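You operate a simulated robot arm through the tools that you are given. There is no shell and no other tool. Be economical: measure what you need, move in short steps, check, and stop when the job is done.

Carry out the task below with a simulated two-armed robot. There is one attempt and no reset: what you move stays moved.

JOB
Pick up the white bottle with one hand, pass it to the other hand and put it on the shelf under the long table. Set down upright: white bottle.
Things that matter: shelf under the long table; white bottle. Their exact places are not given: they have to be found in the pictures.

Only the result counts: the job must be done as asked and must still hold three seconds after the hand-in. Knocking over, shifting, dropping, spilling or breaking anything else fails it.

ROBOT AND FRAMES
Two 7-joint arms with three-finger grippers on one trunk, on a base that drives. Base frame: it is fixed to the floor where the robot stands at the start and does not move with it; the origin is under the middle of the robot, x ahead of it, y to its left, z up. Units: cm, degrees, N and s.
The left shoulder is at the start at [7, 14.6, 111.2], the right one opposite. With the tool pointing down near the work surface each hand reaches from about 28 to 68 cm from the robot's upright axis, wherever it stands, measured 20 degrees to its own side. Places, roughly: shelf under the long table [-150, -280, 30]. Payload 2.2 kg a hand.
The tool frame of a hand sits at the grasp point between the pads (the TCP): z along the fingers, y along the line on which they close. The tips reach 2.8 cm beyond it. Largest opening 10.2 cm; the body of the gripper starts 7.1 cm behind the TCP.
Orientation is told as [roll, pitch, yaw] about the base's x, y, z axes, in that order, counted from this pose: with the fingers straight down and closing along the base's y, the tool's x points along the base's -x, its y along +y and its z along -z.

CONTROLS
- The arms move only by the tool play_rows. It takes "left_plan", "right_plan" or both (then of equal length, played together; a hand with none holds still); each is one flat list of numbers, 6 for each row, row after row: the shift along the tool's x, y, z in cm, then the turn, a rotation vector about the tool's x, y, z in degrees. In form: [x, y, z, rx, ry, rz, x, y, z, rx, ry, rz, ...]. A call has 1 to 12 rows; each row is the pose to reach, as a shift and turn from the pose commanded when the call began, along the tool's axes at that moment. "left_grip" and "right_grip" are, for a hand that has rows, the closure, from 0 (fully open) to 1 (shut), set as the call begins (left out, the last holds). A row lasts 0.2 s, in which the tool goes at most 5 cm and 8.6 degrees; a call with a longer step from one row to the next is refused whole, and so is a gripper value outside its range. Where a pose cannot be reached the arm comes as near as it can. A force on the tool above 40 N (or 10 N above the force at the start of the call, whichever is more), or a blocked arm, ends the call early, and 0.2 s more pass. Each finger halts on what it meets, pressing with about 40 N; the grip force reading is that of the motor and also rises with nothing between the fingers. The clock runs only during rows and for 0.2 s after the last one: add rows that repeat a pose to give the fingers time. The reply holds the time, the measured pose of the TCP, the force on the tool along the base axes, the opening and the grip force, in the units named above and with some noise, with the torque about the TCP (base axes, N m) and any sound that the robot's microphone picked up, and new pictures: "pictures" is both (left out), scene, wrist or none (wrist: the cameras of the hands that moved).
- Cameras (640 x 400 px; columns grow to the right, rows downward): "scene" is now at [13.03, 2.42, 133.41]; the picture's right is [0.29, -0.96, 0.00], its down [-0.62, -0.19, -0.76] and it looks along [0.73, 0.22, -0.65] (base axes); focal length 249 px, centre (320, 200). "left" rides on the left gripper at [7.2, 3.8, -8.6] in its tool frame; the picture's right is [-0.46, 0.89, 0.00], its down [-0.60, -0.32, -0.73] and it looks along [-0.65, -0.34, 0.68] (tool axes); focal length 256 px, centre (320, 200). "right" rides on the right gripper at [6.9, 4.4, -8.6] in its tool frame; the picture's right is [-0.53, 0.85, 0.00], its down [-0.58, -0.36, -0.73] and it looks along [-0.62, -0.39, 0.68] (tool axes); focal length 256 px, centre (320, 200).
- move_column(by): slides the trunk up (or, below 0, down) by that many cm; the arms and the scene camera ride with it, the base frame stays. It gives what a move gives, with no picture.
- base_move(legs): drives the robot by 1 to 6 legs, each [ahead, left, turn to the left] in cm, cm and degrees, along the robot's own axes; the way and the turn of a leg run together, so that a leg with both is an arc; at most 150 cm and 180 degrees a leg. The arms and the cameras ride along, it lands a little off, and it stops where it bumps. It gives what a move gives, and a new picture of the scene camera.
- head_to(pan, tilt): turns the head with the scene camera to pan (to the left, within 86 degrees either way) and tilt (down, from -29 to 69), counted from straight ahead of the robot. It gives what a move gives, and a new picture of the scene camera.
- probe_pixels(camera, pixels): there is no depth. For up to 12 entries [column, row, z] of the newest picture of that camera ("zoom" is the newest enlarged one), the place [x, y] in the base frame at which the ray of that pixel passes the height z, good to about 0.2 cm. No time passes.
- enlarge(camera, box): a new picture of the part [left, top, right, bottom] of that camera's present view, enlarged. No time passes.
- hand_in(): hands the job in; it is judged then, once.

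Go step by step. Measure first, check grasps and placings, and put right what went wrong. The budget is 80 turns and 260 pictures, counting those below and the enlarged ones. Unless the task says otherwise, let go and move clear before handing in, and close with one line.

The tools are called after "Call:" as name(argument=value, ...) on one line, values as JSON. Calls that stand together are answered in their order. play_rows: Moves the arms, as the interface text tells. Its arguments: {"type":"object","properties":{"left_plan":{"type":"array"},"left_grip":{"type":"number"},"right_plan":{"type":"array"},"right_grip":{"type":"number"},"pictures":{"type":"string","enum":["both","scene","wrist","none"]}},"required":[]} The other tools are called the same way: move_column (by) slides the trunk up or down; base_move (legs) drives the base; head_to (pan, tilt) turns the head that bears the scene camera; probe_pixels (camera, pixels) gives the place at which the rays of pixels pass given heights; enlarge (camera, box) takes an enlarged picture of a part of a camera's view; hand_in () hands the job in.

At the start:

```text
clock: 0.0
left_position: [43.39, 36.47, 101.83]
left_tool_rot: [0.0, -0.1, 0.0]
left_wrist_force: [-0.2, -0.2, -0.7]
left_torque: [-0.01, -0.04, -0.01]
left_opening: 10.21
left_grasp_force: 0.1
right_position: [47.59, -2.08, 99.19]
right_tool_rot: [0.0, 0.0, -0.1]
right_wrist_force: [-0.6, 0.0, -0.3]
right_torque: [0.0, 0.01, 0.03]
right_opening: 10.18
right_grasp_force: 0.1
trunk travel left (down, up): [-65.0, 29.0]
robot x, y, heading: [-0.04, -0.04, -0.0]
head pan, tilt: [16.6, 40.6]
```

scene: 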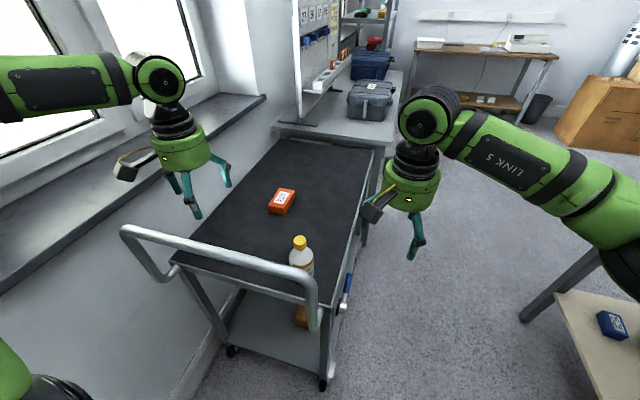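
right: 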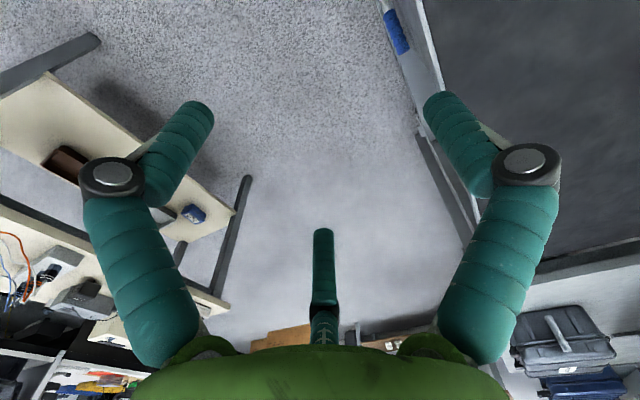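
left: 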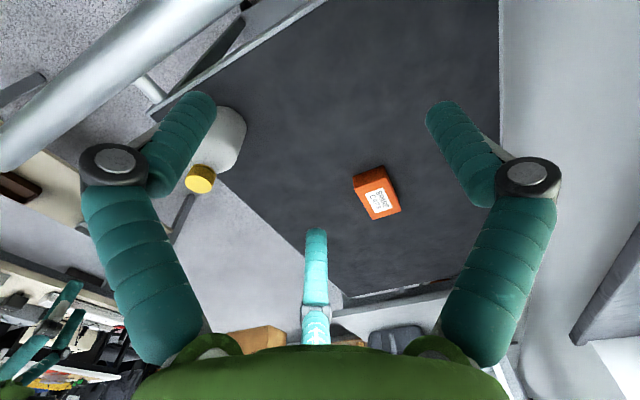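

The white bottle with a yellow cap stands on the cart at about scene (300,255), near the handle. I'll enlarge it to measure it.

Call:
enlarge(camera="scene", box=[220, 200, 380, 300])

Call:
enlarge(camera="left", box=[120, 60, 320, 220])

Call:
probe_pixels(camera="scene", pixels=[[300, 238, 80], [300, 238, 90], [302, 268, 70], [302, 275, 70], [281, 213, 70], [285, 140, 70], [375, 150, 70], [180, 258, 70], [315, 290, 90], [125, 230, 90]])

Call:
probe_pixels(camera="left", pixels=[[200, 180, 80], [200, 180, 90], [375, 193, 70], [215, 110, 80]])

```text
4.00 times, centred on (300, 250) of scene
```

zoom: 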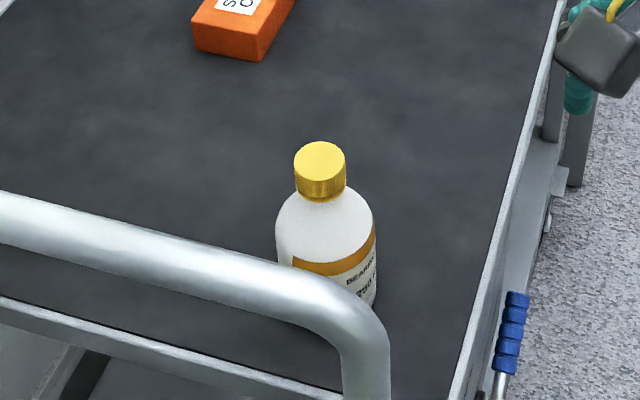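

```text
2.50 times, centred on (220, 140) of left
```

zoom: 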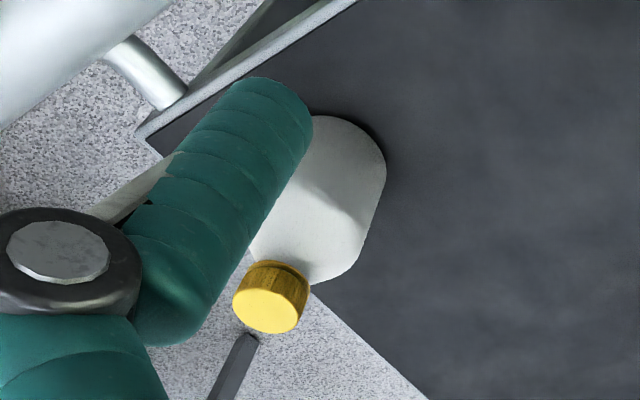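

```text
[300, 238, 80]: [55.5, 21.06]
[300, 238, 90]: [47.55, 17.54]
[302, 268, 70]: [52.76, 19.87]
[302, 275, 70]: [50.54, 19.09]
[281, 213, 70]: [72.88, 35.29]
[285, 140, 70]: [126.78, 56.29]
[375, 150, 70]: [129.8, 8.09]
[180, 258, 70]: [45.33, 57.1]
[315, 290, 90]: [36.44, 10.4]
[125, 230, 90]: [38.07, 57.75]
```

```text
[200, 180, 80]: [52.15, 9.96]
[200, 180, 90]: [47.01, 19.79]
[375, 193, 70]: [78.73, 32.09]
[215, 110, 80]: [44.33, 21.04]
```

Call:
probe_pixels(camera="scene", pixels=[[300, 239.5, 80], [300, 239.5, 90], [300, 239.5, 85]])

Call:
probe_pixels(camera="left", pixels=[[198, 184, 80], [198, 184, 90], [198, 184, 85], [375, 193, 65], [375, 193, 75], [245, 125, 70]])

Call:
enlarge(camera="scene", box=[260, 230, 340, 280])

```text
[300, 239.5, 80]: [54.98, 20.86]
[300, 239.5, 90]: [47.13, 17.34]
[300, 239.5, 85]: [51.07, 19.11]
```

```text
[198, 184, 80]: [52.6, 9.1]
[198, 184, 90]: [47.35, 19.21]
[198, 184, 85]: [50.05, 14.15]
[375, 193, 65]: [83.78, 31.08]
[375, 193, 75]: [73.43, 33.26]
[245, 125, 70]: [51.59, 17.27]
```

```text
8.00 times, centred on (300, 255) of scene
```

zoom: 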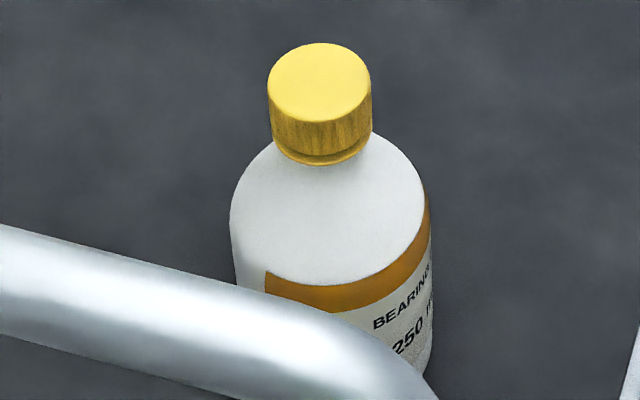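

The cap top triangulates to about (48.1, 17.9, 88.7), with the body roughly 6 cm wide. The wrist pictures seem to show a three-fingered hand, so I'll move the right hand aside while closing it to see how the fingers move.

Call:
play_rows(right_plan=[0, -4, 0, 0, 0, 0, 0, -8, 0, 0, 0, 0, 0, -12, 0, 0, 0, 0, 0, -12, 0, 0, 0, 0, 0, -12, 0, 0, 0, 0], right_grip=1)

Call:
enlarge(camera="scene", box=[140, 120, 240, 220])

```text
clock: 1.2
left_position: [43.42, 36.46, 101.86]
left_tool_rot: [0.0, 0.0, 0.1]
left_wrist_force: [-0.4, 0.8, 0.2]
left_torque: [-0.05, -0.01, 0.0]
left_opening: 10.2
left_grasp_force: 0.1
right_position: [47.68, -14.21, 99.19]
right_tool_rot: [0.0, 0.0, 0.0]
right_wrist_force: [0.8, -1.4, -0.4]
right_torque: [-0.01, -0.02, 0.01]
right_opening: 0.22
right_grasp_force: 31.4
trunk travel left (down, up): [-65.0, 29.0]
robot x, y, heading: [-0.1, -0.02, 0.0]
head pan, tilt: [16.6, 40.6]
```

scene: 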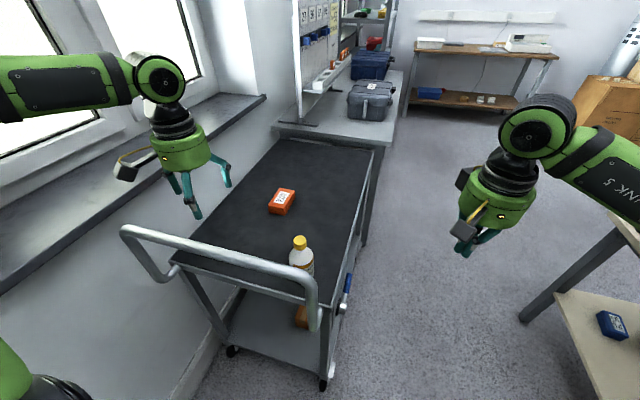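
right: 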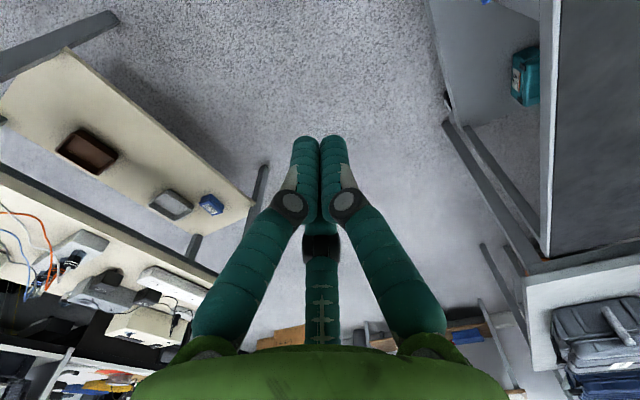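

```text
4.00 times, centred on (190, 170) of scene
```

zoom: 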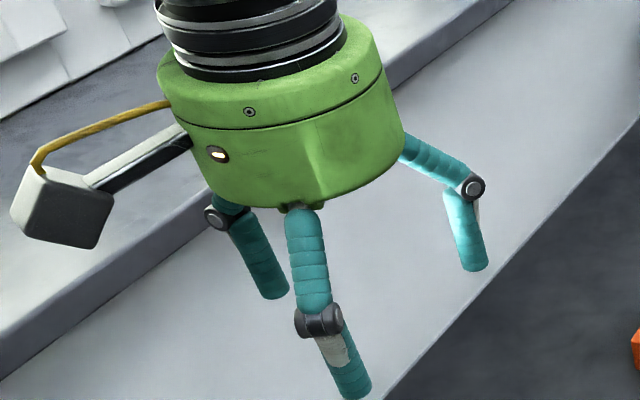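

The hand closes three fingers radially around the TCP. Its camera box sticks out towards the cart handle, so I'll triangulate the handle.

Call:
probe_pixels(camera="scene", pixels=[[220, 261, 85], [220, 261, 95], [270, 277, 85], [270, 277, 95], [308, 290, 85], [308, 290, 95], [318, 320, 85], [318, 320, 95]])

Call:
probe_pixels(camera="left", pixels=[[100, 67, 85], [100, 67, 95], [40, 110, 85], [40, 110, 95], [170, 18, 85], [170, 18, 95]])

Call:
enlarge(camera="left", box=[340, 150, 420, 230])

Call:
enlarge(camera="scene", box=[240, 175, 320, 225])

```text
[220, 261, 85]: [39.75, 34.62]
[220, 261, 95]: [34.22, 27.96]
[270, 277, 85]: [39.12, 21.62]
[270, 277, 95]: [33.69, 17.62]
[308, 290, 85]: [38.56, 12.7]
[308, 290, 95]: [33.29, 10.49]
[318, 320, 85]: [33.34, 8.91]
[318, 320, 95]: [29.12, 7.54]
```

```text
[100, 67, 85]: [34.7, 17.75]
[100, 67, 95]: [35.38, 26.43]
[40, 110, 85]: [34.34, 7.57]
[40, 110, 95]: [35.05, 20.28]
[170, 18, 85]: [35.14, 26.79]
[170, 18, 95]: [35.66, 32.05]
```

```text
5.00 times, centred on (380, 190) of left
```

zoom: 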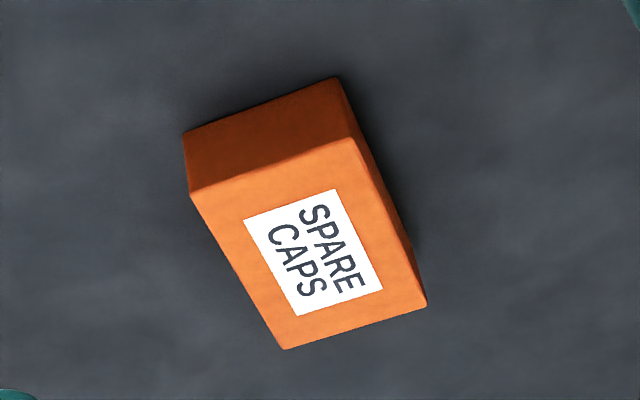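

```text
8.00 times, centred on (280, 200) of scene
```

zoom: 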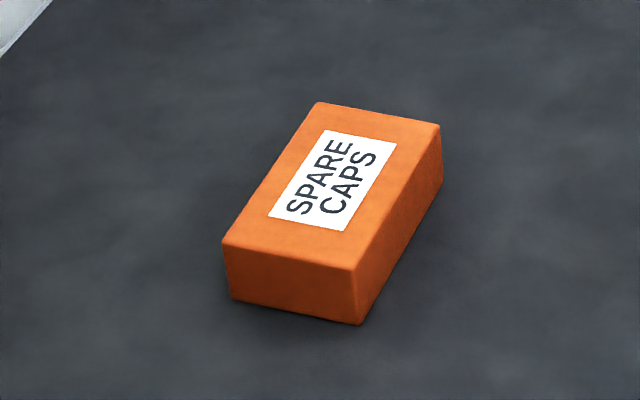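

Call:
probe_pixels(camera="scene", pixels=[[285.1, 215.6, 65], [285.1, 215.6, 75]])

Call:
probe_pixels(camera="left", pixels=[[352.6, 176.4, 65], [352.6, 176.4, 75]])

Call:
head_to(pan=-86, tilt=35)

```text
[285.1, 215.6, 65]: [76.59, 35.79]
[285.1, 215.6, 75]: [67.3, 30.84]
```

```text
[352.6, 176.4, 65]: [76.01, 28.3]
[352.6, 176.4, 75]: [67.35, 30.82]
```

```text
clock: 3.0
left_position: [43.46, 36.45, 101.99]
left_tool_rot: [0.0, 0.0, 0.1]
left_wrist_force: [-0.2, 0.5, 0.3]
left_torque: [0.02, 0.0, 0.0]
left_opening: 10.21
left_grasp_force: 0.2
right_position: [47.69, -14.08, 99.17]
right_tool_rot: [0.0, 0.0, 0.0]
right_wrist_force: [0.7, -0.2, -0.3]
right_torque: [0.03, 0.02, -0.02]
right_opening: 0.23
right_grasp_force: 31.5
trunk travel left (down, up): [-65.0, 29.0]
robot x, y, heading: [0.12, 0.18, 0.1]
head pan, tilt: [-85.9, 35.0]
```

scene: 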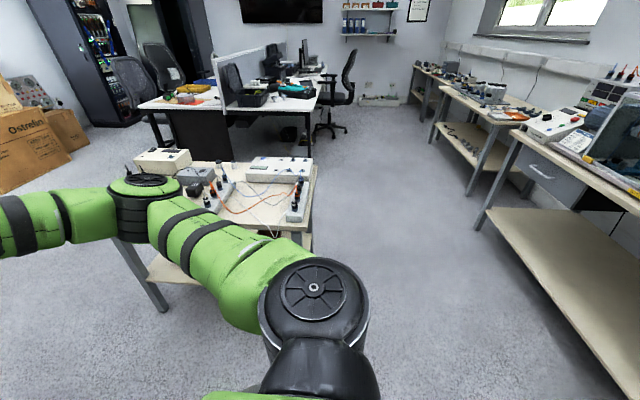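

The cart top is at z≈75, so the bottle is about 13.7 cm tall. Next I'll probe the shelf candidates at the right of this view.

Call:
probe_pixels(camera="scene", pixels=[[490, 213, 30], [600, 350, 30], [640, 398, 30], [480, 165, 30], [440, 130, 30], [560, 215, 30], [530, 140, 75], [500, 120, 75], [432, 90, 75]])

Call:
enlarge(camera="scene", box=[400, 50, 640, 200])

Call:
enlarge(camera="scene", box=[450, 170, 640, 400])

```text
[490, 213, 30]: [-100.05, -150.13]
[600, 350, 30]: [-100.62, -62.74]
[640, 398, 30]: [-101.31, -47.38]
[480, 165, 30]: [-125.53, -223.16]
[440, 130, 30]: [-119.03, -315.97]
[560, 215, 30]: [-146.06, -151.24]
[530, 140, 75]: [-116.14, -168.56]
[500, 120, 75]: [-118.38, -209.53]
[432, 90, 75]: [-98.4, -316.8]
```

```text
2.67 times, centred on (520, 125) of scene
```

zoom: 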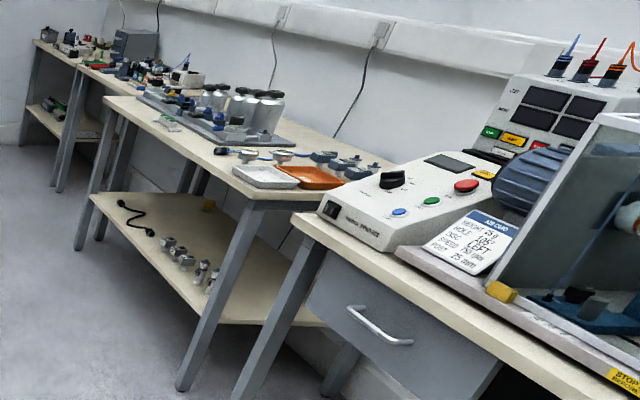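

```text
1.74 times, centred on (545, 285) of scene
```

zoom: 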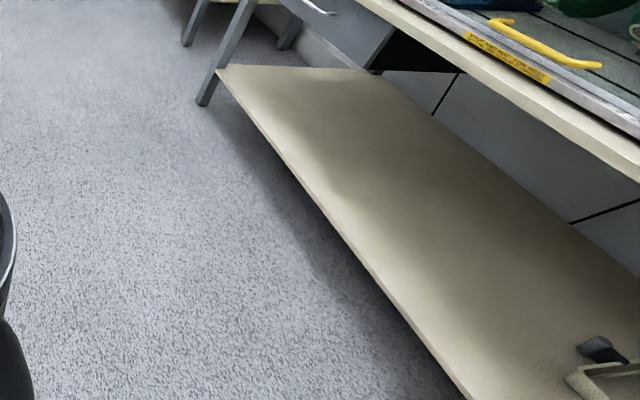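

The target is the second bench along that wall, whose shelf spans about y −210 to −350 with its front edge near x −120. First I'll bring the left hand over the bottle, yawed −60° so its camera box clears the handle at x≈35, z≈93.

Call:
play_rows(left_plan=[-0.7, -2.7, 0, 0, 0, 8.5, -1.4, -5.4, 0, 0, 0, 17, -2.1, -8.1, 0, 0, 0, 25.5, -2.8, -10.8, 0, 0, 0, 34, -3.5, -13.5, 0, 0, 0, 42.5, -4.2, -16.2, 0, 0, 0, 51, -4.7, -18.6, 0, 0, 0, 59.5, -4.7, -18.6, 0, 0, 0, 59.5], pictures="wrist")

Call:
head_to(pan=18, tilt=45)

```text
clock: 4.8
left_position: [48.17, 17.84, 101.89]
left_tool_rot: [-0.1, 0.0, -59.6]
left_wrist_force: [0.2, 0.6, 0.2]
left_torque: [-0.04, -0.02, -0.02]
left_opening: 10.21
left_grasp_force: 0.1
right_position: [47.57, -14.05, 99.38]
right_tool_rot: [0.0, 0.0, 0.1]
right_wrist_force: [0.2, 0.1, 0.0]
right_torque: [0.03, -0.01, 0.02]
right_opening: 0.18
right_grasp_force: 31.9
trunk travel left (down, up): [-65.0, 29.0]
robot x, y, heading: [-0.06, -0.07, 0.1]
head pan, tilt: [-85.9, 35.0]
```

left: 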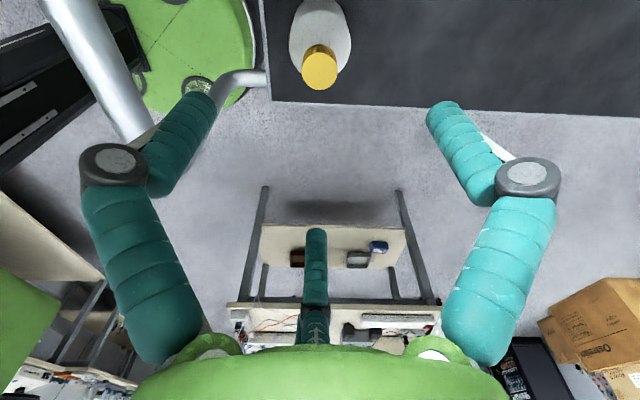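

```text
clock: 6.6
left_position: [47.98, 17.83, 101.99]
left_tool_rot: [0.0, 0.0, -59.4]
left_wrist_force: [0.1, -0.3, -0.4]
left_torque: [-0.02, 0.0, -0.01]
left_opening: 10.19
left_grasp_force: 0.0
right_position: [47.49, -14.18, 99.28]
right_tool_rot: [0.0, 0.0, 0.0]
right_wrist_force: [0.3, 0.3, -0.7]
right_torque: [0.02, 0.02, 0.03]
right_opening: 0.23
right_grasp_force: 31.4
trunk travel left (down, up): [-65.0, 29.0]
robot x, y, heading: [0.0, -0.01, 0.1]
head pan, tilt: [18.0, 45.0]
```

scene: 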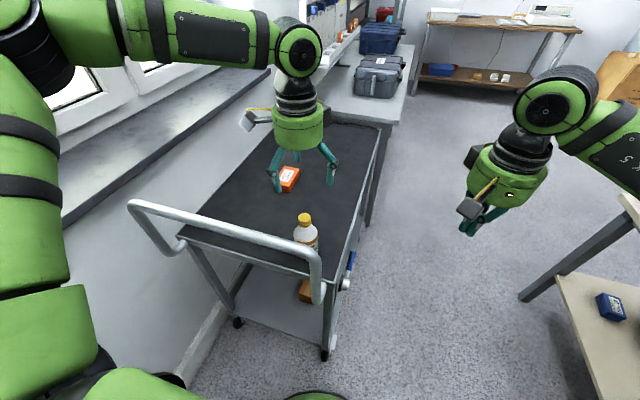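

Call:
enlarge(camera="left", box=[256, 0, 384, 100])

Call:
probe_pixels(camera="left", pixels=[[320, 70, 88.7], [320, 70, 90]])

```text
4.00 times, centred on (320, 50) of left
```

zoom: 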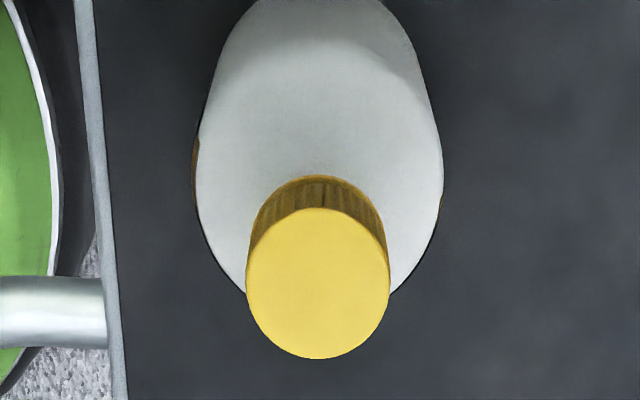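

```text
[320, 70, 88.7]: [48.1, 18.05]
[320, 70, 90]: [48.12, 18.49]
```

The cap centre probes to (48.1, 18.0), right under the hand. I'll descend so the fingertips straddle the cap (TCP z≈89.5).

Call:
play_rows(left_plan=[0, 0, 3, 0, 0, 0, 0, 0, 6, 0, 0, 0, 0, 0, 9, 0, 0, 0, 0, 0, 11, 0, 0, 0, 0, 0, 12.4, 0, 0, 0, 0, 0, 12.4, 0, 0, 0])

```text
clock: 8.0
left_position: [48.21, 17.74, 89.36]
left_tool_rot: [-0.1, 0.0, -59.4]
left_wrist_force: [-0.1, 0.5, -0.4]
left_torque: [-0.02, 0.01, 0.02]
left_opening: 10.21
left_grasp_force: 0.0
right_position: [47.59, -14.13, 99.27]
right_tool_rot: [0.0, 0.0, 0.0]
right_wrist_force: [0.6, 0.5, -0.2]
right_torque: [0.0, -0.04, -0.03]
right_opening: 0.19
right_grasp_force: 31.2
trunk travel left (down, up): [-65.0, 29.0]
robot x, y, heading: [-0.16, 0.02, 0.1]
head pan, tilt: [18.0, 45.0]
```

scene: 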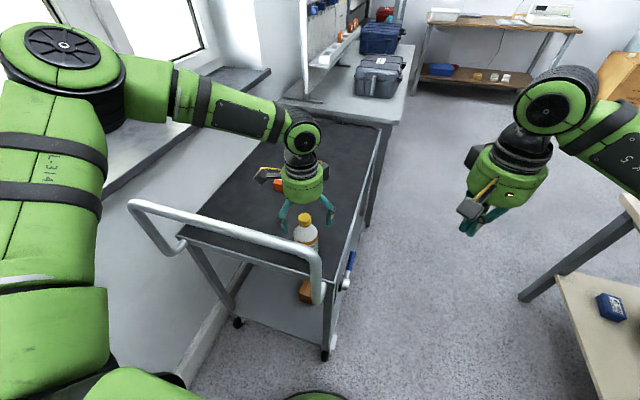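
left: 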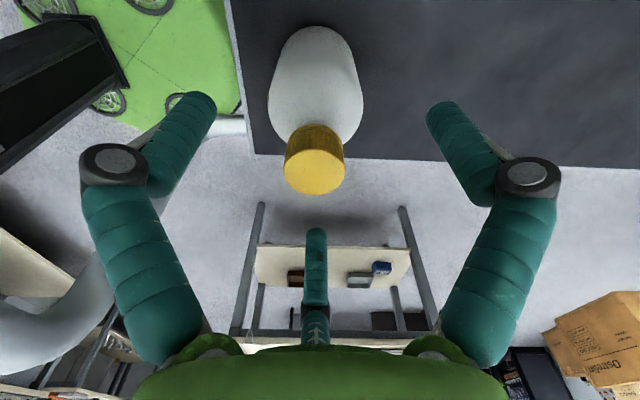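

The cap at (316,172) sits between the fingers near the TCP pixel. I'll close the left hand.

Call:
play_rows(left_plan=[0, 0, 0, 0, 0, 0, 0, 0, 0, 0, 0, 0, 0, 0, 0, 0, 0, 0, 0, 0, 0, 0, 0, 0], left_grip=1)

```text
clock: 9.0
left_position: [48.25, 17.68, 89.48]
left_tool_rot: [0.1, -0.1, -59.5]
left_wrist_force: [-1.6, 0.6, 5.8]
left_torque: [0.06, -0.04, 0.01]
left_opening: 2.63
left_grasp_force: 39.4
right_position: [47.55, -14.19, 99.31]
right_tool_rot: [0.1, -0.1, -0.1]
right_wrist_force: [-0.6, -0.5, 0.6]
right_torque: [0.03, 0.0, -0.03]
right_opening: 0.19
right_grasp_force: 31.4
trunk travel left (down, up): [-65.0, 29.0]
robot x, y, heading: [0.33, 0.22, -0.0]
head pan, tilt: [18.0, 45.0]
```

scene: 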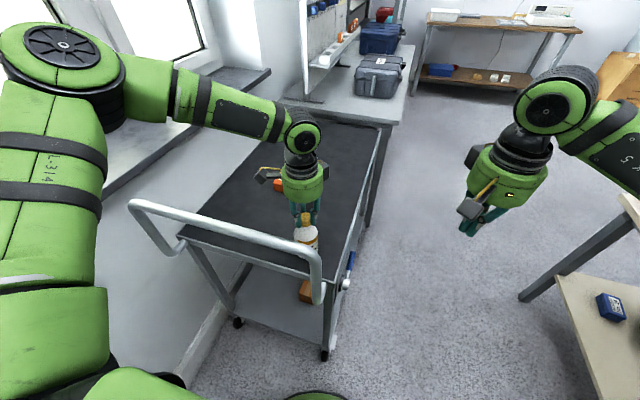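
left: 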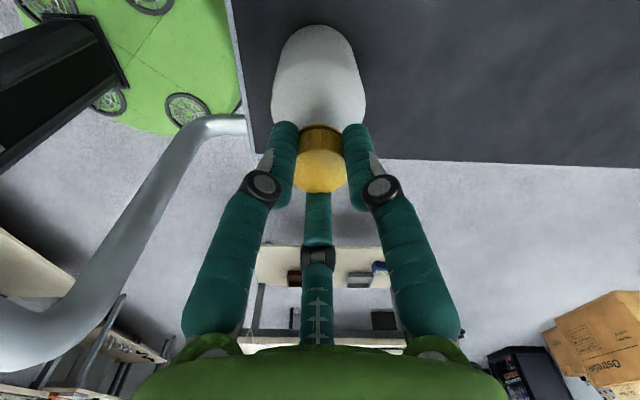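

The cap is gripped (opening 2.6, 39 N). I'll lift the bottle 25 cm, clear above the handle.

Call:
play_rows(left_plan=[0, 0, -1, 0, 0, 0, 0, 0, -3, 0, 0, 0, 0, 0, -5.5, 0, 0, 0, 0, 0, -8, 0, 0, 0, 0, 0, -11, 0, 0, 0, 0, 0, -14, 0, 0, 0, 0, 0, -17, 0, 0, 0, 0, 0, -20, 0, 0, 0, 0, 0, -23, 0, 0, 0, 0, 0, -25, 0, 0, 0, 0, 0, -25, 0, 0, 0])

```text
clock: 11.4
left_position: [48.26, 17.79, 114.51]
left_tool_rot: [0.1, -0.1, -59.4]
left_wrist_force: [-0.9, -0.3, -3.3]
left_torque: [0.0, 0.0, 0.03]
left_opening: 2.64
left_grasp_force: 39.5
right_position: [47.67, -14.17, 99.22]
right_tool_rot: [0.0, 0.0, 0.0]
right_wrist_force: [-0.3, -0.7, -0.2]
right_torque: [0.01, -0.02, -0.02]
right_opening: 0.19
right_grasp_force: 31.5
trunk travel left (down, up): [-65.0, 29.0]
robot x, y, heading: [0.2, 0.15, -0.4]
head pan, tilt: [18.0, 45.0]
```

scene: 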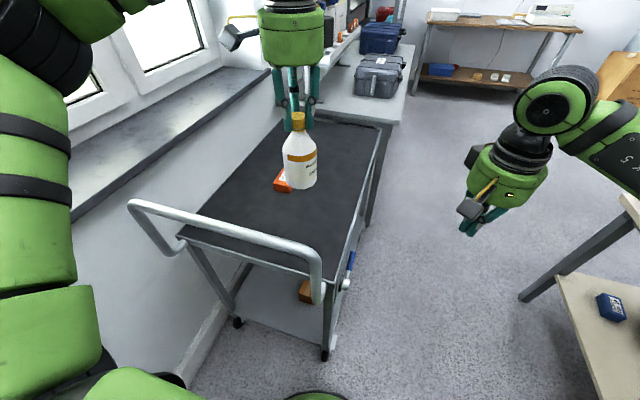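
left: 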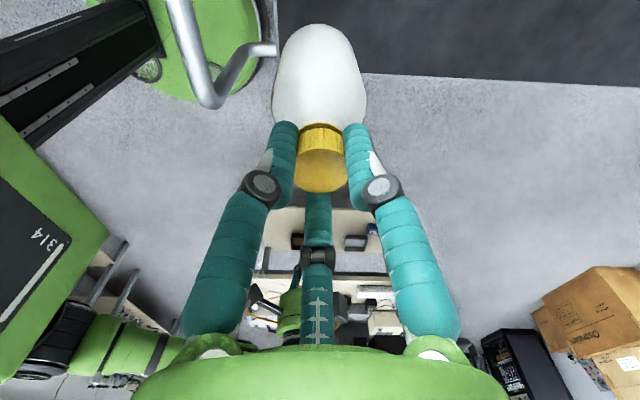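

The bottle hangs upright from the hand, bottom at about z 100. I'll back off 25 cm from the cart to get room for the handover.

Call:
base_move(legs=[[-25, 0, 0]])

Call:
play_rows(right_plan=[0, -1, 0, 0, 8, 0, 0, -2, 0, 0, 16, 0, 0, -3, 0, 0, 24, 0, 0, -4, 0, 0, 32, 0, 0, -5, 0, 0, 40, 0, 0, -6, 0, 0, 48, 0, 0, -6, 0, 0, 56, 0, 0, -6, 0, 0, 64, 0, 0, -6, 0, 0, 70, 0, 0, -6, 0, 0, 70, 0], right_grip=0)

```text
clock: 13.2
left_position: [23.61, 17.73, 114.51]
left_tool_rot: [-0.1, 0.1, -59.7]
left_wrist_force: [-0.5, 0.4, -3.0]
left_torque: [0.0, 0.03, -0.01]
left_opening: 2.64
left_grasp_force: 40.0
right_position: [22.79, -14.27, 99.09]
right_tool_rot: [0.0, 0.2, -0.3]
right_wrist_force: [0.4, 0.9, 0.1]
right_torque: [0.03, 0.04, 0.01]
right_opening: 0.2
right_grasp_force: 31.7
trunk travel left (down, up): [-65.0, 29.0]
robot x, y, heading: [-24.69, -0.37, -0.2]
head pan, tilt: [18.0, 45.0]
```

scene: 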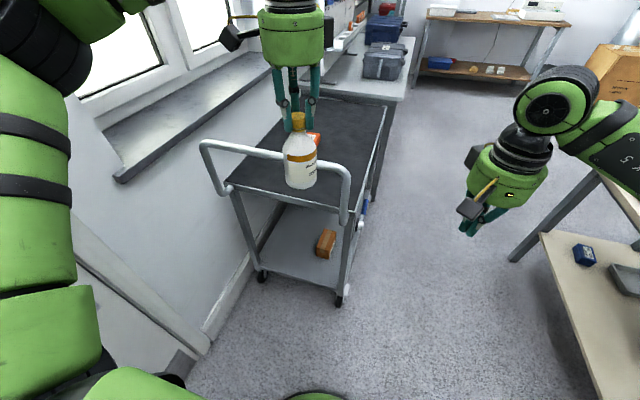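

```text
clock: 15.4
left_position: [23.48, 17.56, 114.55]
left_tool_rot: [0.0, 0.1, -59.7]
left_wrist_force: [0.4, 0.0, -2.0]
left_torque: [0.05, 0.02, 0.01]
left_opening: 2.66
left_grasp_force: 40.0
right_position: [14.4, -15.9, 99.1]
right_tool_rot: [0.3, 61.2, 0.2]
right_wrist_force: [0.3, -0.3, -0.1]
right_torque: [0.02, 0.0, -0.04]
right_opening: 10.18
right_grasp_force: 0.1
right hand out of reach, approached as far as the arm can: row 6, 7, 8, 9, 10
trunk travel left (down, up): [-65.0, 29.0]
robot x, y, heading: [-24.59, 0.14, -0.3]
head pan, tilt: [18.0, 45.0]
```

scene: 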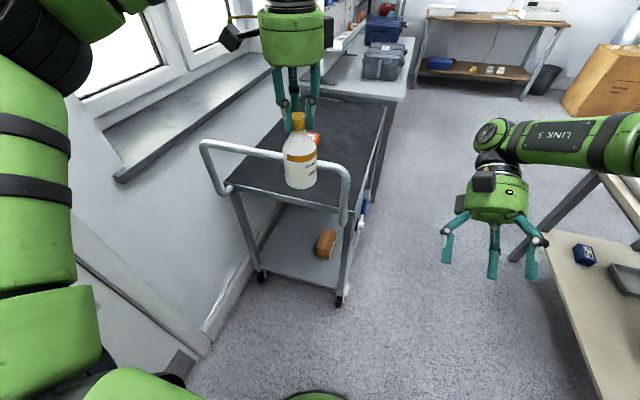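
right: 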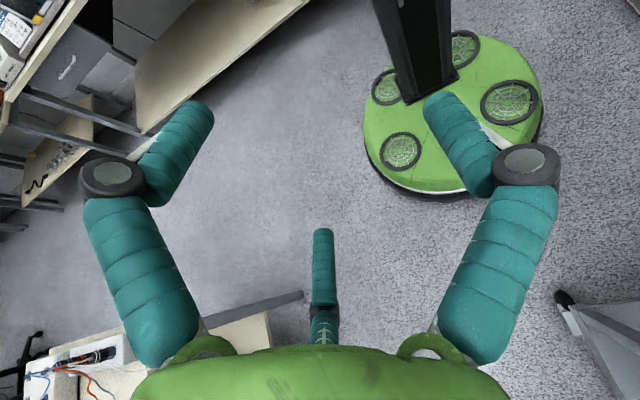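

I pitched the wrong way, so the right hand's fingers now point back at the robot. I'll rotate it the other way.

Call:
play_rows(right_plan=[0, 0, 0, 0, -8, 0, 0, 0, 0, 0, -16, 0, 0, 0, 0, 0, -24, 0, 0, 0, 0, 0, -32, 0, 0, 0, 0, 0, -40, 0, 0, 0, 0, 0, -48, 0, 0, 0, 0, 0, -56, 0, 0, 0, 0, 0, -64, 0, 0, 0, 0, 0, -72, 0, 0, 0, 0, 0, -80, 0, 0, 0, 0, 0, -88, 0, 0, 0, 0, 0, -90, 0], pictures="none")

Call:
play_rows(right_plan=[0, 0, 0, 0, -8, 0, 0, 0, 0, 0, -16, 0, 0, 0, 0, 0, -24, 0, 0, 0, 0, 0, -32, 0, 0, 0, 0, 0, -40, 0, 0, 0, 0, 0, -48, 0, 0, 0, 0, 0, -48, 0], pictures="scene")

```text
clock: 18.0
left_position: [23.35, 17.57, 114.61]
left_tool_rot: [0.1, 0.0, -59.6]
left_wrist_force: [0.4, -0.7, -2.7]
left_torque: [0.02, 0.0, 0.0]
left_opening: 2.68
left_grasp_force: 40.1
right_position: [14.29, -15.68, 99.43]
right_tool_rot: [0.1, -28.9, -0.2]
right_wrist_force: [-0.4, -0.2, -0.9]
right_torque: [-0.01, -0.01, 0.0]
right_opening: 10.19
right_grasp_force: 0.0
trunk travel left (down, up): [-65.0, 29.0]
robot x, y, heading: [-24.97, 0.03, 0.0]
head pan, tilt: [18.0, 45.0]
```

```text
clock: 19.6
left_position: [23.65, 17.28, 114.49]
left_tool_rot: [0.1, 0.2, -59.7]
left_wrist_force: [1.2, -1.0, -2.0]
left_torque: [0.06, 0.03, 0.01]
left_opening: 2.63
left_grasp_force: 40.3
right_position: [20.95, -11.27, 95.03]
right_tool_rot: [1.1, -76.8, -1.4]
right_wrist_force: [0.2, -0.4, -0.1]
right_torque: [0.02, -0.04, 0.05]
right_opening: 10.22
right_grasp_force: 0.0
right hand out of reach, approached as far as the arm can: row 1, 2, 3, 4, 5, 6, 7
trunk travel left (down, up): [-65.0, 29.0]
robot x, y, heading: [-24.93, 0.05, -0.4]
head pan, tilt: [18.0, 45.0]
```

scene: 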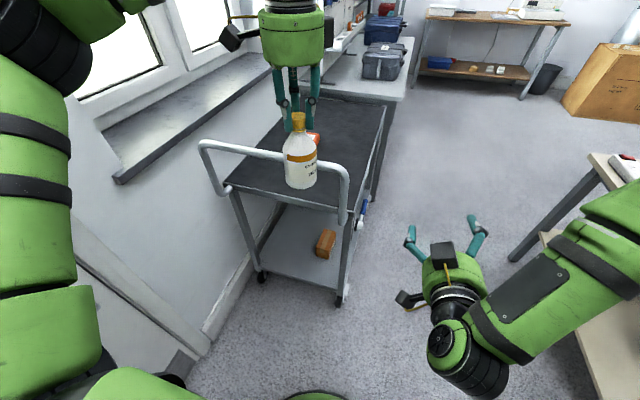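

The right hand now points forward at pitch −77. I'll move it a little forward and test rolling it 180° about its own axis so the camera ends up on top.

Call:
play_rows(right_plan=[0, 0, 2, 0, 0, 8, 0, 0, 4, 0, 0, 16, 0, 0, 6, 0, 0, 24, 0, 0, 8, 0, 0, 32, 0, 0, 8, 0, 0, 40, 0, 0, 8, 0, 0, 48, 0, 0, 8, 0, 0, 56, 0, 0, 8, 0, 0, 64, 0, 0, 8, 0, 0, 72, 0, 0, 8, 0, 0, 80, 0, 0, 8, 0, 0, 88, 0, 0, 8, 0, 0, 90], pictures="scene")

```text
clock: 22.2
left_position: [23.36, 17.66, 114.46]
left_tool_rot: [0.0, -0.1, -59.7]
left_wrist_force: [0.0, 0.3, -2.5]
left_torque: [-0.02, 0.01, -0.03]
left_opening: 2.65
left_grasp_force: 40.3
right_position: [28.54, -8.92, 94.12]
right_tool_rot: [76.6, 0.1, -90.5]
right_wrist_force: [0.5, 0.4, -0.2]
right_torque: [0.04, 0.01, -0.03]
right_opening: 10.2
right_grasp_force: 0.0
right hand out of reach, approached as far as the arm can: row 1, 2, 3, 4, 5, 6, 7, 8, 9, 10, 11, 12
trunk travel left (down, up): [-65.0, 29.0]
robot x, y, heading: [-25.12, 0.17, -0.2]
head pan, tilt: [18.0, 45.0]
```

scene: 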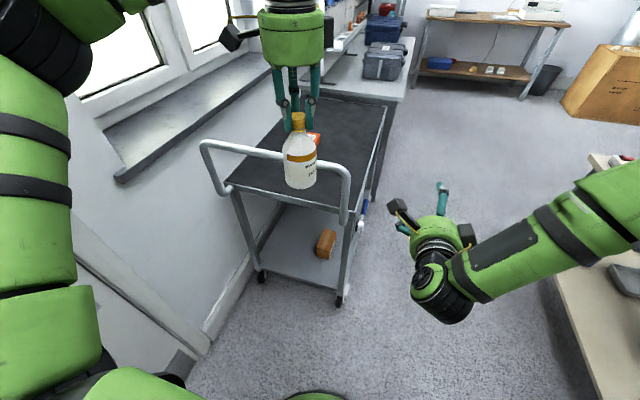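

Call:
play_rows(right_plan=[0, 2, 0, 0, 0, 8, 0, 4, 0, 0, 0, 16, -1, 6, 0, 0, 0, 24, -2, 8, 0, 0, 0, 32, -3, 8, 0, 0, 0, 40, -4, 8, 0, 0, 0, 48, -4, 8, 0, 0, 0, 56, -4, 8, 0, 0, 0, 64, -4, 8, 0, 0, 0, 72, -4, 8, 0, 0, 0, 80, -4, 8, 0, 0, 0, 88, -4, 8, 0, 0, 0, 90], pictures="both")

```text
clock: 24.8
left_position: [23.52, 17.78, 114.45]
left_tool_rot: [-0.1, -0.1, -59.8]
left_wrist_force: [0.5, 0.0, -2.3]
left_torque: [0.01, -0.02, -0.04]
left_opening: 2.65
left_grasp_force: 40.2
right_position: [30.3, -12.93, 101.89]
right_tool_rot: [-0.7, 76.7, 179.0]
right_wrist_force: [-0.2, 0.0, 0.0]
right_torque: [0.02, 0.0, -0.02]
right_opening: 10.22
right_grasp_force: 0.1
trunk travel left (down, up): [-65.0, 29.0]
robot x, y, heading: [-24.27, 0.19, -0.2]
head pan, tilt: [18.0, 45.0]
```

scene: 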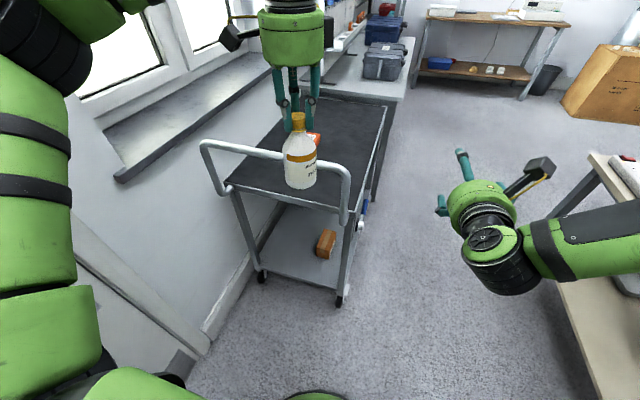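
right: 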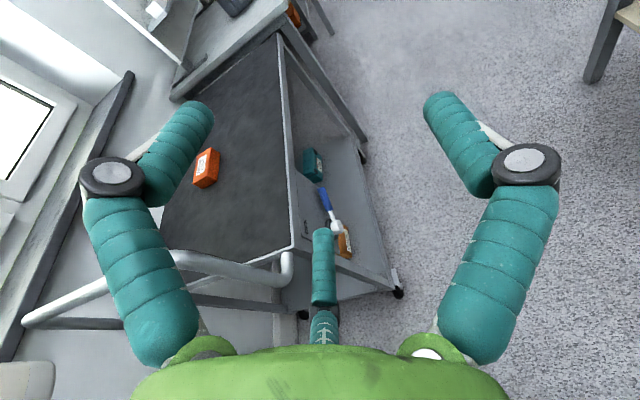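

The right hand now points forward with its camera on top, and is within reach. I'll bring the bottle round to about (38,−8) while the right hand retracts slightly and lines up at y −8, z 104.

Call:
play_rows(left_plan=[-1.8, 3.1, 0, 0, 0, 0, -3.6, 6.2, 0, 0, 0, 0, -5.4, 9.3, 0, 0, 0, 0, -7.3, 12.5, 0, 0, 0, 0, -10.4, 10.6, 0, 0, 0, 0, -13.6, 8.8, 0, 0, 0, 0, -16.8, 6.9, 0, 0, 0, 0, -20, 5, 0, 0, 0, 0, -23.2, 3.2, 0, 0, 0, 0, -26.4, 1.3, 0, 0, 0, 0, -29.5, -0.5, 0, 0, 0, 0, -29.5, -0.5, 0, 0, 0, 0], right_plan=[0.3, -1, -1.5, 0, 0, 0, 0.6, -2, -3, 0, 0, 0, 0.9, -3.5, -4.5, 0, 0, 0, 1.2, -5, -5.4, 0, 0, 0, 1.2, -5, -5.4, 0, 0, 0, 1.2, -5, -5.4, 0, 0, 0, 1.2, -5, -5.4, 0, 0, 0, 1.2, -5, -5.4, 0, 0, 0, 1.2, -5, -5.4, 0, 0, 0, 1.2, -5, -5.4, 0, 0, 0, 1.2, -5, -5.4, 0, 0, 0, 1.2, -5, -5.4, 0, 0, 0])

```text
clock: 27.4
left_position: [24.61, 14.42, 105.87]
left_tool_rot: [0.1, -0.1, -59.6]
left_wrist_force: [1.0, 0.3, -2.6]
left_torque: [-0.02, 0.0, 0.03]
left_opening: 2.64
left_grasp_force: 39.6
left hand out of reach, approached as far as the arm can: row 1, 2, 3, 4, 5, 6, 7, 8, 9, 10, 11, 12
right_position: [25.3, -8.02, 104.33]
right_tool_rot: [-0.1, 76.7, 179.7]
right_wrist_force: [0.5, -0.1, 0.4]
right_torque: [-0.01, -0.01, 0.0]
right_opening: 10.21
right_grasp_force: 0.0
trunk travel left (down, up): [-65.0, 29.0]
robot x, y, heading: [-24.89, 0.01, -0.2]
head pan, tilt: [18.0, 45.0]
```

scene: 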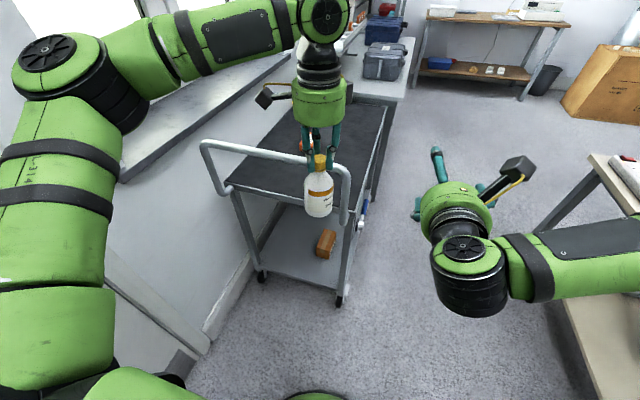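
right: 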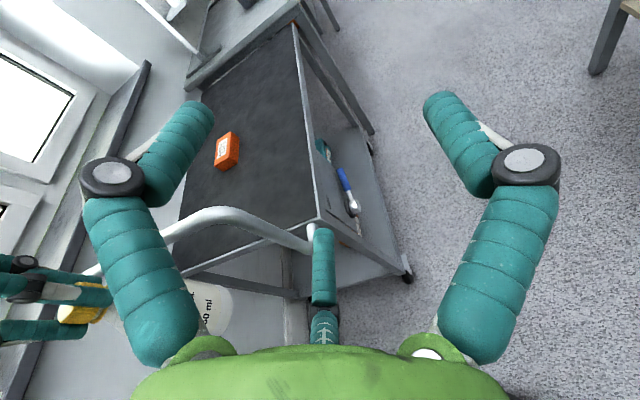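
left: 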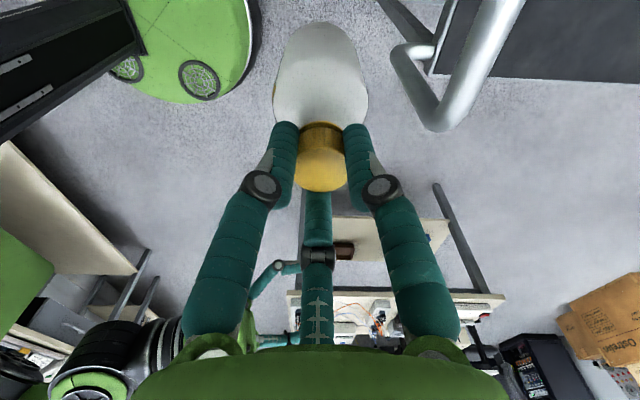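

The left arm can't hold the bottle that high and far out, and it sagged to z 106. I'll back off 15 cm more and do the handover lower, nearer to bench height.

Call:
base_move(legs=[[-15, 0, 0]])

Call:
play_rows(right_plan=[-3, -0.5, -0.5, 0, 0, 0, -6, -1, -1, 0, 0, 0, -9, -1.5, -1.5, 0, 0, 0, -12, -2, -2, 0, 0, 0, -15, -2.5, -2.5, 0, 0, 0, -18, -3, -2.9, 0, 0, 0, -19.4, -3, -2.9, 0, 0, 0, -19.4, -3, -2.9, 0, 0, 0])

```text
clock: 28.8
left_position: [9.77, 14.61, 105.8]
left_tool_rot: [-0.1, 0.0, -59.5]
left_wrist_force: [0.0, 0.6, -2.1]
left_torque: [0.01, 0.01, -0.01]
left_opening: 2.66
left_grasp_force: 40.2
right_position: [10.51, -7.81, 104.27]
right_tool_rot: [-0.3, 76.8, 179.8]
right_wrist_force: [0.6, -0.1, -0.1]
right_torque: [0.0, 0.0, 0.0]
right_opening: 10.18
right_grasp_force: 0.1
trunk travel left (down, up): [-65.0, 29.0]
robot x, y, heading: [-40.09, 0.1, -0.0]
head pan, tilt: [18.0, 45.0]
```

scene: 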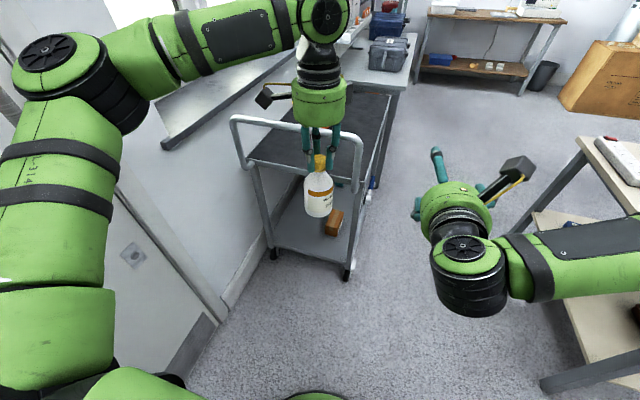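

```text
clock: 30.6
left_position: [9.64, 14.59, 105.97]
left_tool_rot: [0.0, -0.1, -59.5]
left_wrist_force: [-0.2, -0.4, -2.8]
left_torque: [-0.01, -0.03, -0.03]
left_opening: 2.6
left_grasp_force: 40.0
right_position: [3.15, -4.87, 85.97]
right_tool_rot: [-0.5, 76.7, 179.6]
right_wrist_force: [0.0, 0.4, 0.2]
right_torque: [-0.01, 0.01, 0.02]
right_opening: 10.2
right_grasp_force: 0.1
trunk travel left (down, up): [-65.0, 29.0]
robot x, y, heading: [-39.51, 0.4, -0.2]
head pan, tilt: [18.0, 45.0]
```

scene: 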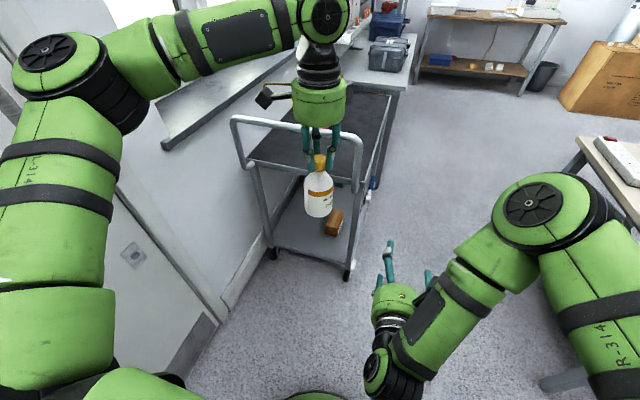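
right: 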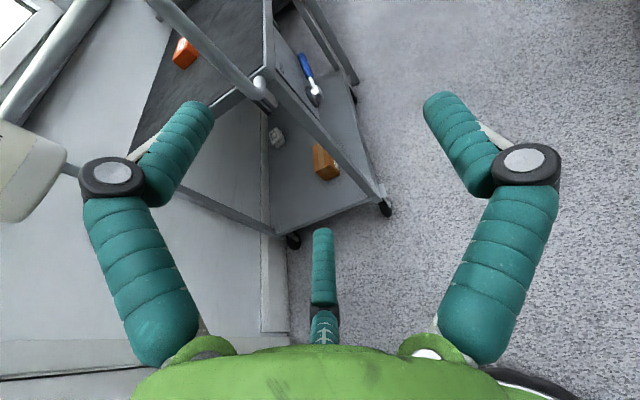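

The right hand is ready at (3.2,−4.9,86). I'll bring the bottle in front of it at (16,−4.9), with the left TCP at z≈96.

Call:
play_rows(left_plan=[-3.4, 1.8, 0, 0, 0, 0, -6.7, 3.5, 0, 0, 0, 0, -9, 2.2, 1.5, 0, 0, 0, -11.3, 0.9, 3, 0, 0, 0, -13.6, -0.4, 4.7, 0, 0, 0, -15.8, -1.7, 6.4, 0, 0, 0, -18, -3, 8.2, 0, 0, 0, -20.1, -4.3, 9.9, 0, 0, 0, -20.1, -4.3, 9.9, 0, 0, 0])

```text
clock: 32.6
left_position: [7.08, 12.04, 98.66]
left_tool_rot: [0.1, -0.1, -59.5]
left_wrist_force: [-0.6, 0.8, -3.3]
left_torque: [0.0, 0.01, 0.0]
left_opening: 2.66
left_grasp_force: 39.5
left hand out of reach, approached as far as the arm can: row 1, 2, 3, 4, 5, 6, 7, 8, 9
right_position: [3.23, -4.81, 86.01]
right_tool_rot: [-0.3, 76.7, 179.7]
right_wrist_force: [1.0, 0.2, 0.8]
right_torque: [0.0, -0.02, 0.01]
right_opening: 10.22
right_grasp_force: 0.0
trunk travel left (down, up): [-65.0, 29.0]
robot x, y, heading: [-39.64, 0.44, -0.2]
head pan, tilt: [18.0, 45.0]
```

scene: 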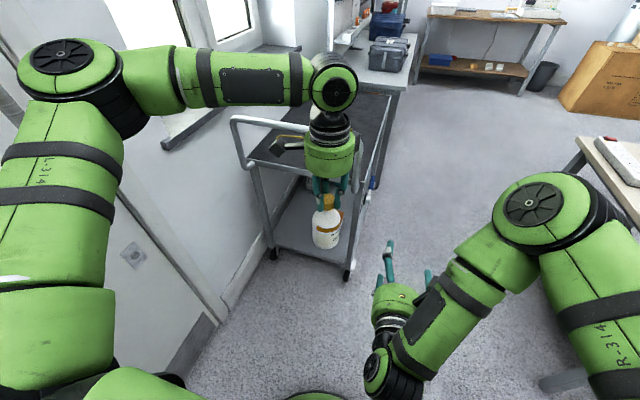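
left: 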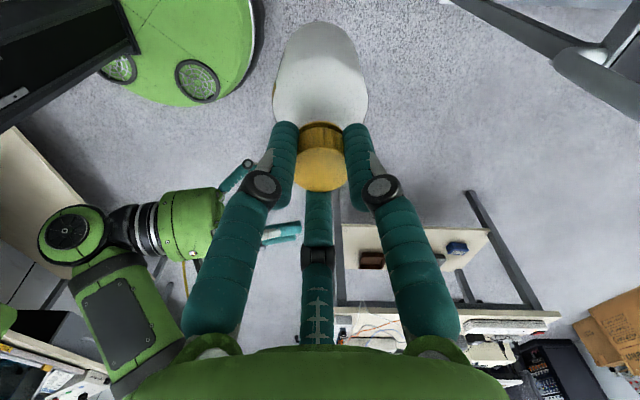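

The left arm is limited, probably by the wrist at yaw −60. I'll unwind the yaw in place and then move across.

Call:
play_rows(left_plan=[0, 0, 0, 0, 0, -8, 0, 0, 0, 0, 0, -16, 0, 0, 0, 0, 0, -24, 0, 0, 0, 0, 0, -32, 0, 0, 0, 0, 0, -40, 0, 0, 0, 0, 0, -48, 0, 0, 0, 0, 0, -56, 0, 0, 0, 0, 0, -60, 0, 0, 0, 0, 0, -60], pictures="none")

Call:
play_rows(left_plan=[-2, 0, 0, 0, 0, 0, -4, 0, 0, 0, 0, 0, -6, 0, 0, 0, 0, 0, -8, 0, 0, 0, 0, 0, -9, -2, 0, 0, 0, 0, -9, -5, 0, 0, 0, 0, -9, -5, 0, 0, 0, 0], pictures="scene")

```text
clock: 34.6
left_position: [6.26, 12.02, 97.81]
left_tool_rot: [0.0, 0.0, 0.6]
left_wrist_force: [-0.3, -0.1, -1.9]
left_torque: [-0.03, 0.0, 0.0]
left_opening: 2.63
left_grasp_force: 39.8
right_position: [3.09, -4.82, 85.98]
right_tool_rot: [-0.3, 76.7, 179.6]
right_wrist_force: [0.1, -0.2, 0.1]
right_torque: [0.0, 0.01, -0.03]
right_opening: 10.21
right_grasp_force: 0.0
trunk travel left (down, up): [-65.0, 29.0]
robot x, y, heading: [-40.0, 0.19, -0.1]
head pan, tilt: [18.0, 45.0]
```

```text
clock: 36.2
left_position: [9.82, 14.07, 98.25]
left_tool_rot: [0.0, 0.0, 0.4]
left_wrist_force: [-0.1, 0.7, -2.7]
left_torque: [-0.01, 0.03, -0.03]
left_opening: 2.65
left_grasp_force: 39.8
left hand out of reach, approached as far as the arm can: row 1, 2, 3, 4, 5, 6, 7
right_position: [3.21, -4.87, 85.96]
right_tool_rot: [-0.1, 76.8, 179.7]
right_wrist_force: [-0.1, -1.1, 0.0]
right_torque: [0.01, -0.03, -0.01]
right_opening: 10.18
right_grasp_force: 0.1
trunk travel left (down, up): [-65.0, 29.0]
robot x, y, heading: [-39.74, -0.17, -0.0]
head pan, tilt: [18.0, 45.0]
```

scene: 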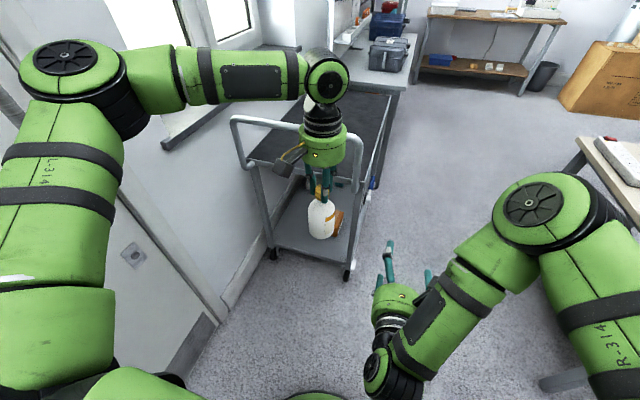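

The left arm stays stuck at about (9.8, 14.1, 98), so the right hand will come to it. I'll swing the right hand 45° to the left and set it 13 cm short of the bottle along that line.

Call:
play_rows(right_plan=[0.3, -1.6, -0.5, 7.3, 0, -1.73, 0.55, -3.2, -1, 14.6, 0, -3.47, 0.8, -4.8, -1.5, 21.8, 0, -5.2, 1.1, -6.4, -2, 29.1, 0, -6.9, 1.35, -8, -2.5, 36.4, 0, -8.7, 1.6, -9.7, -3.05, 43.7, 0, -10.4, 1.6, -9.7, -3.05, 43.7, 0, -10.4])

```text
clock: 37.8
left_position: [9.83, 13.9, 98.28]
left_tool_rot: [0.0, 0.0, 0.5]
left_wrist_force: [-0.1, 0.4, -2.1]
left_torque: [0.03, 0.0, 0.02]
left_opening: 2.62
left_grasp_force: 39.8
right_position: [0.65, 3.36, 91.74]
right_tool_rot: [4.6, 74.9, -151.2]
right_wrist_force: [0.2, -0.8, -0.1]
right_torque: [0.02, 0.03, 0.0]
right_opening: 10.21
right_grasp_force: 0.0
right hand out of reach, approached as far as the arm can: row 1, 2, 3, 4, 5, 6, 7
trunk travel left (down, up): [-65.0, 29.0]
robot x, y, heading: [-39.97, 0.11, -0.2]
head pan, tilt: [18.0, 45.0]
```

scene: 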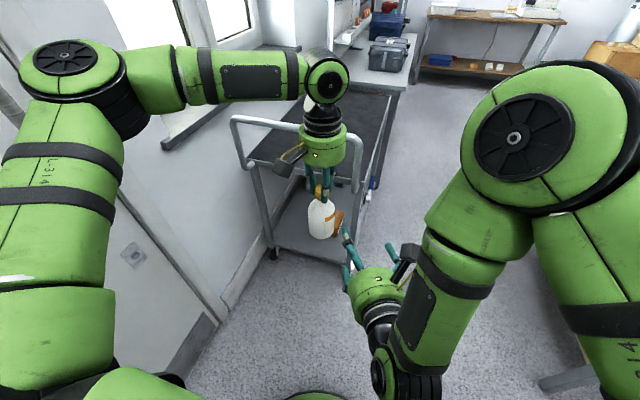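
right: 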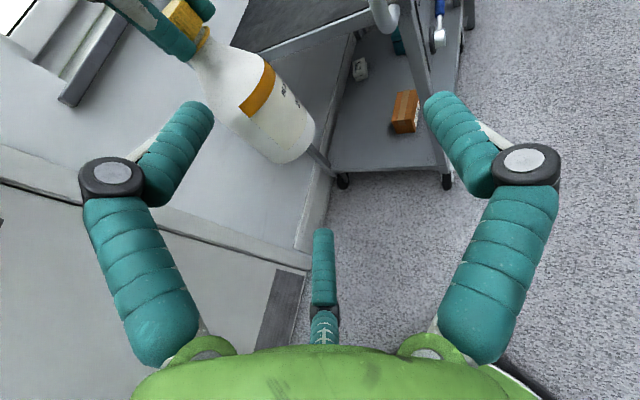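

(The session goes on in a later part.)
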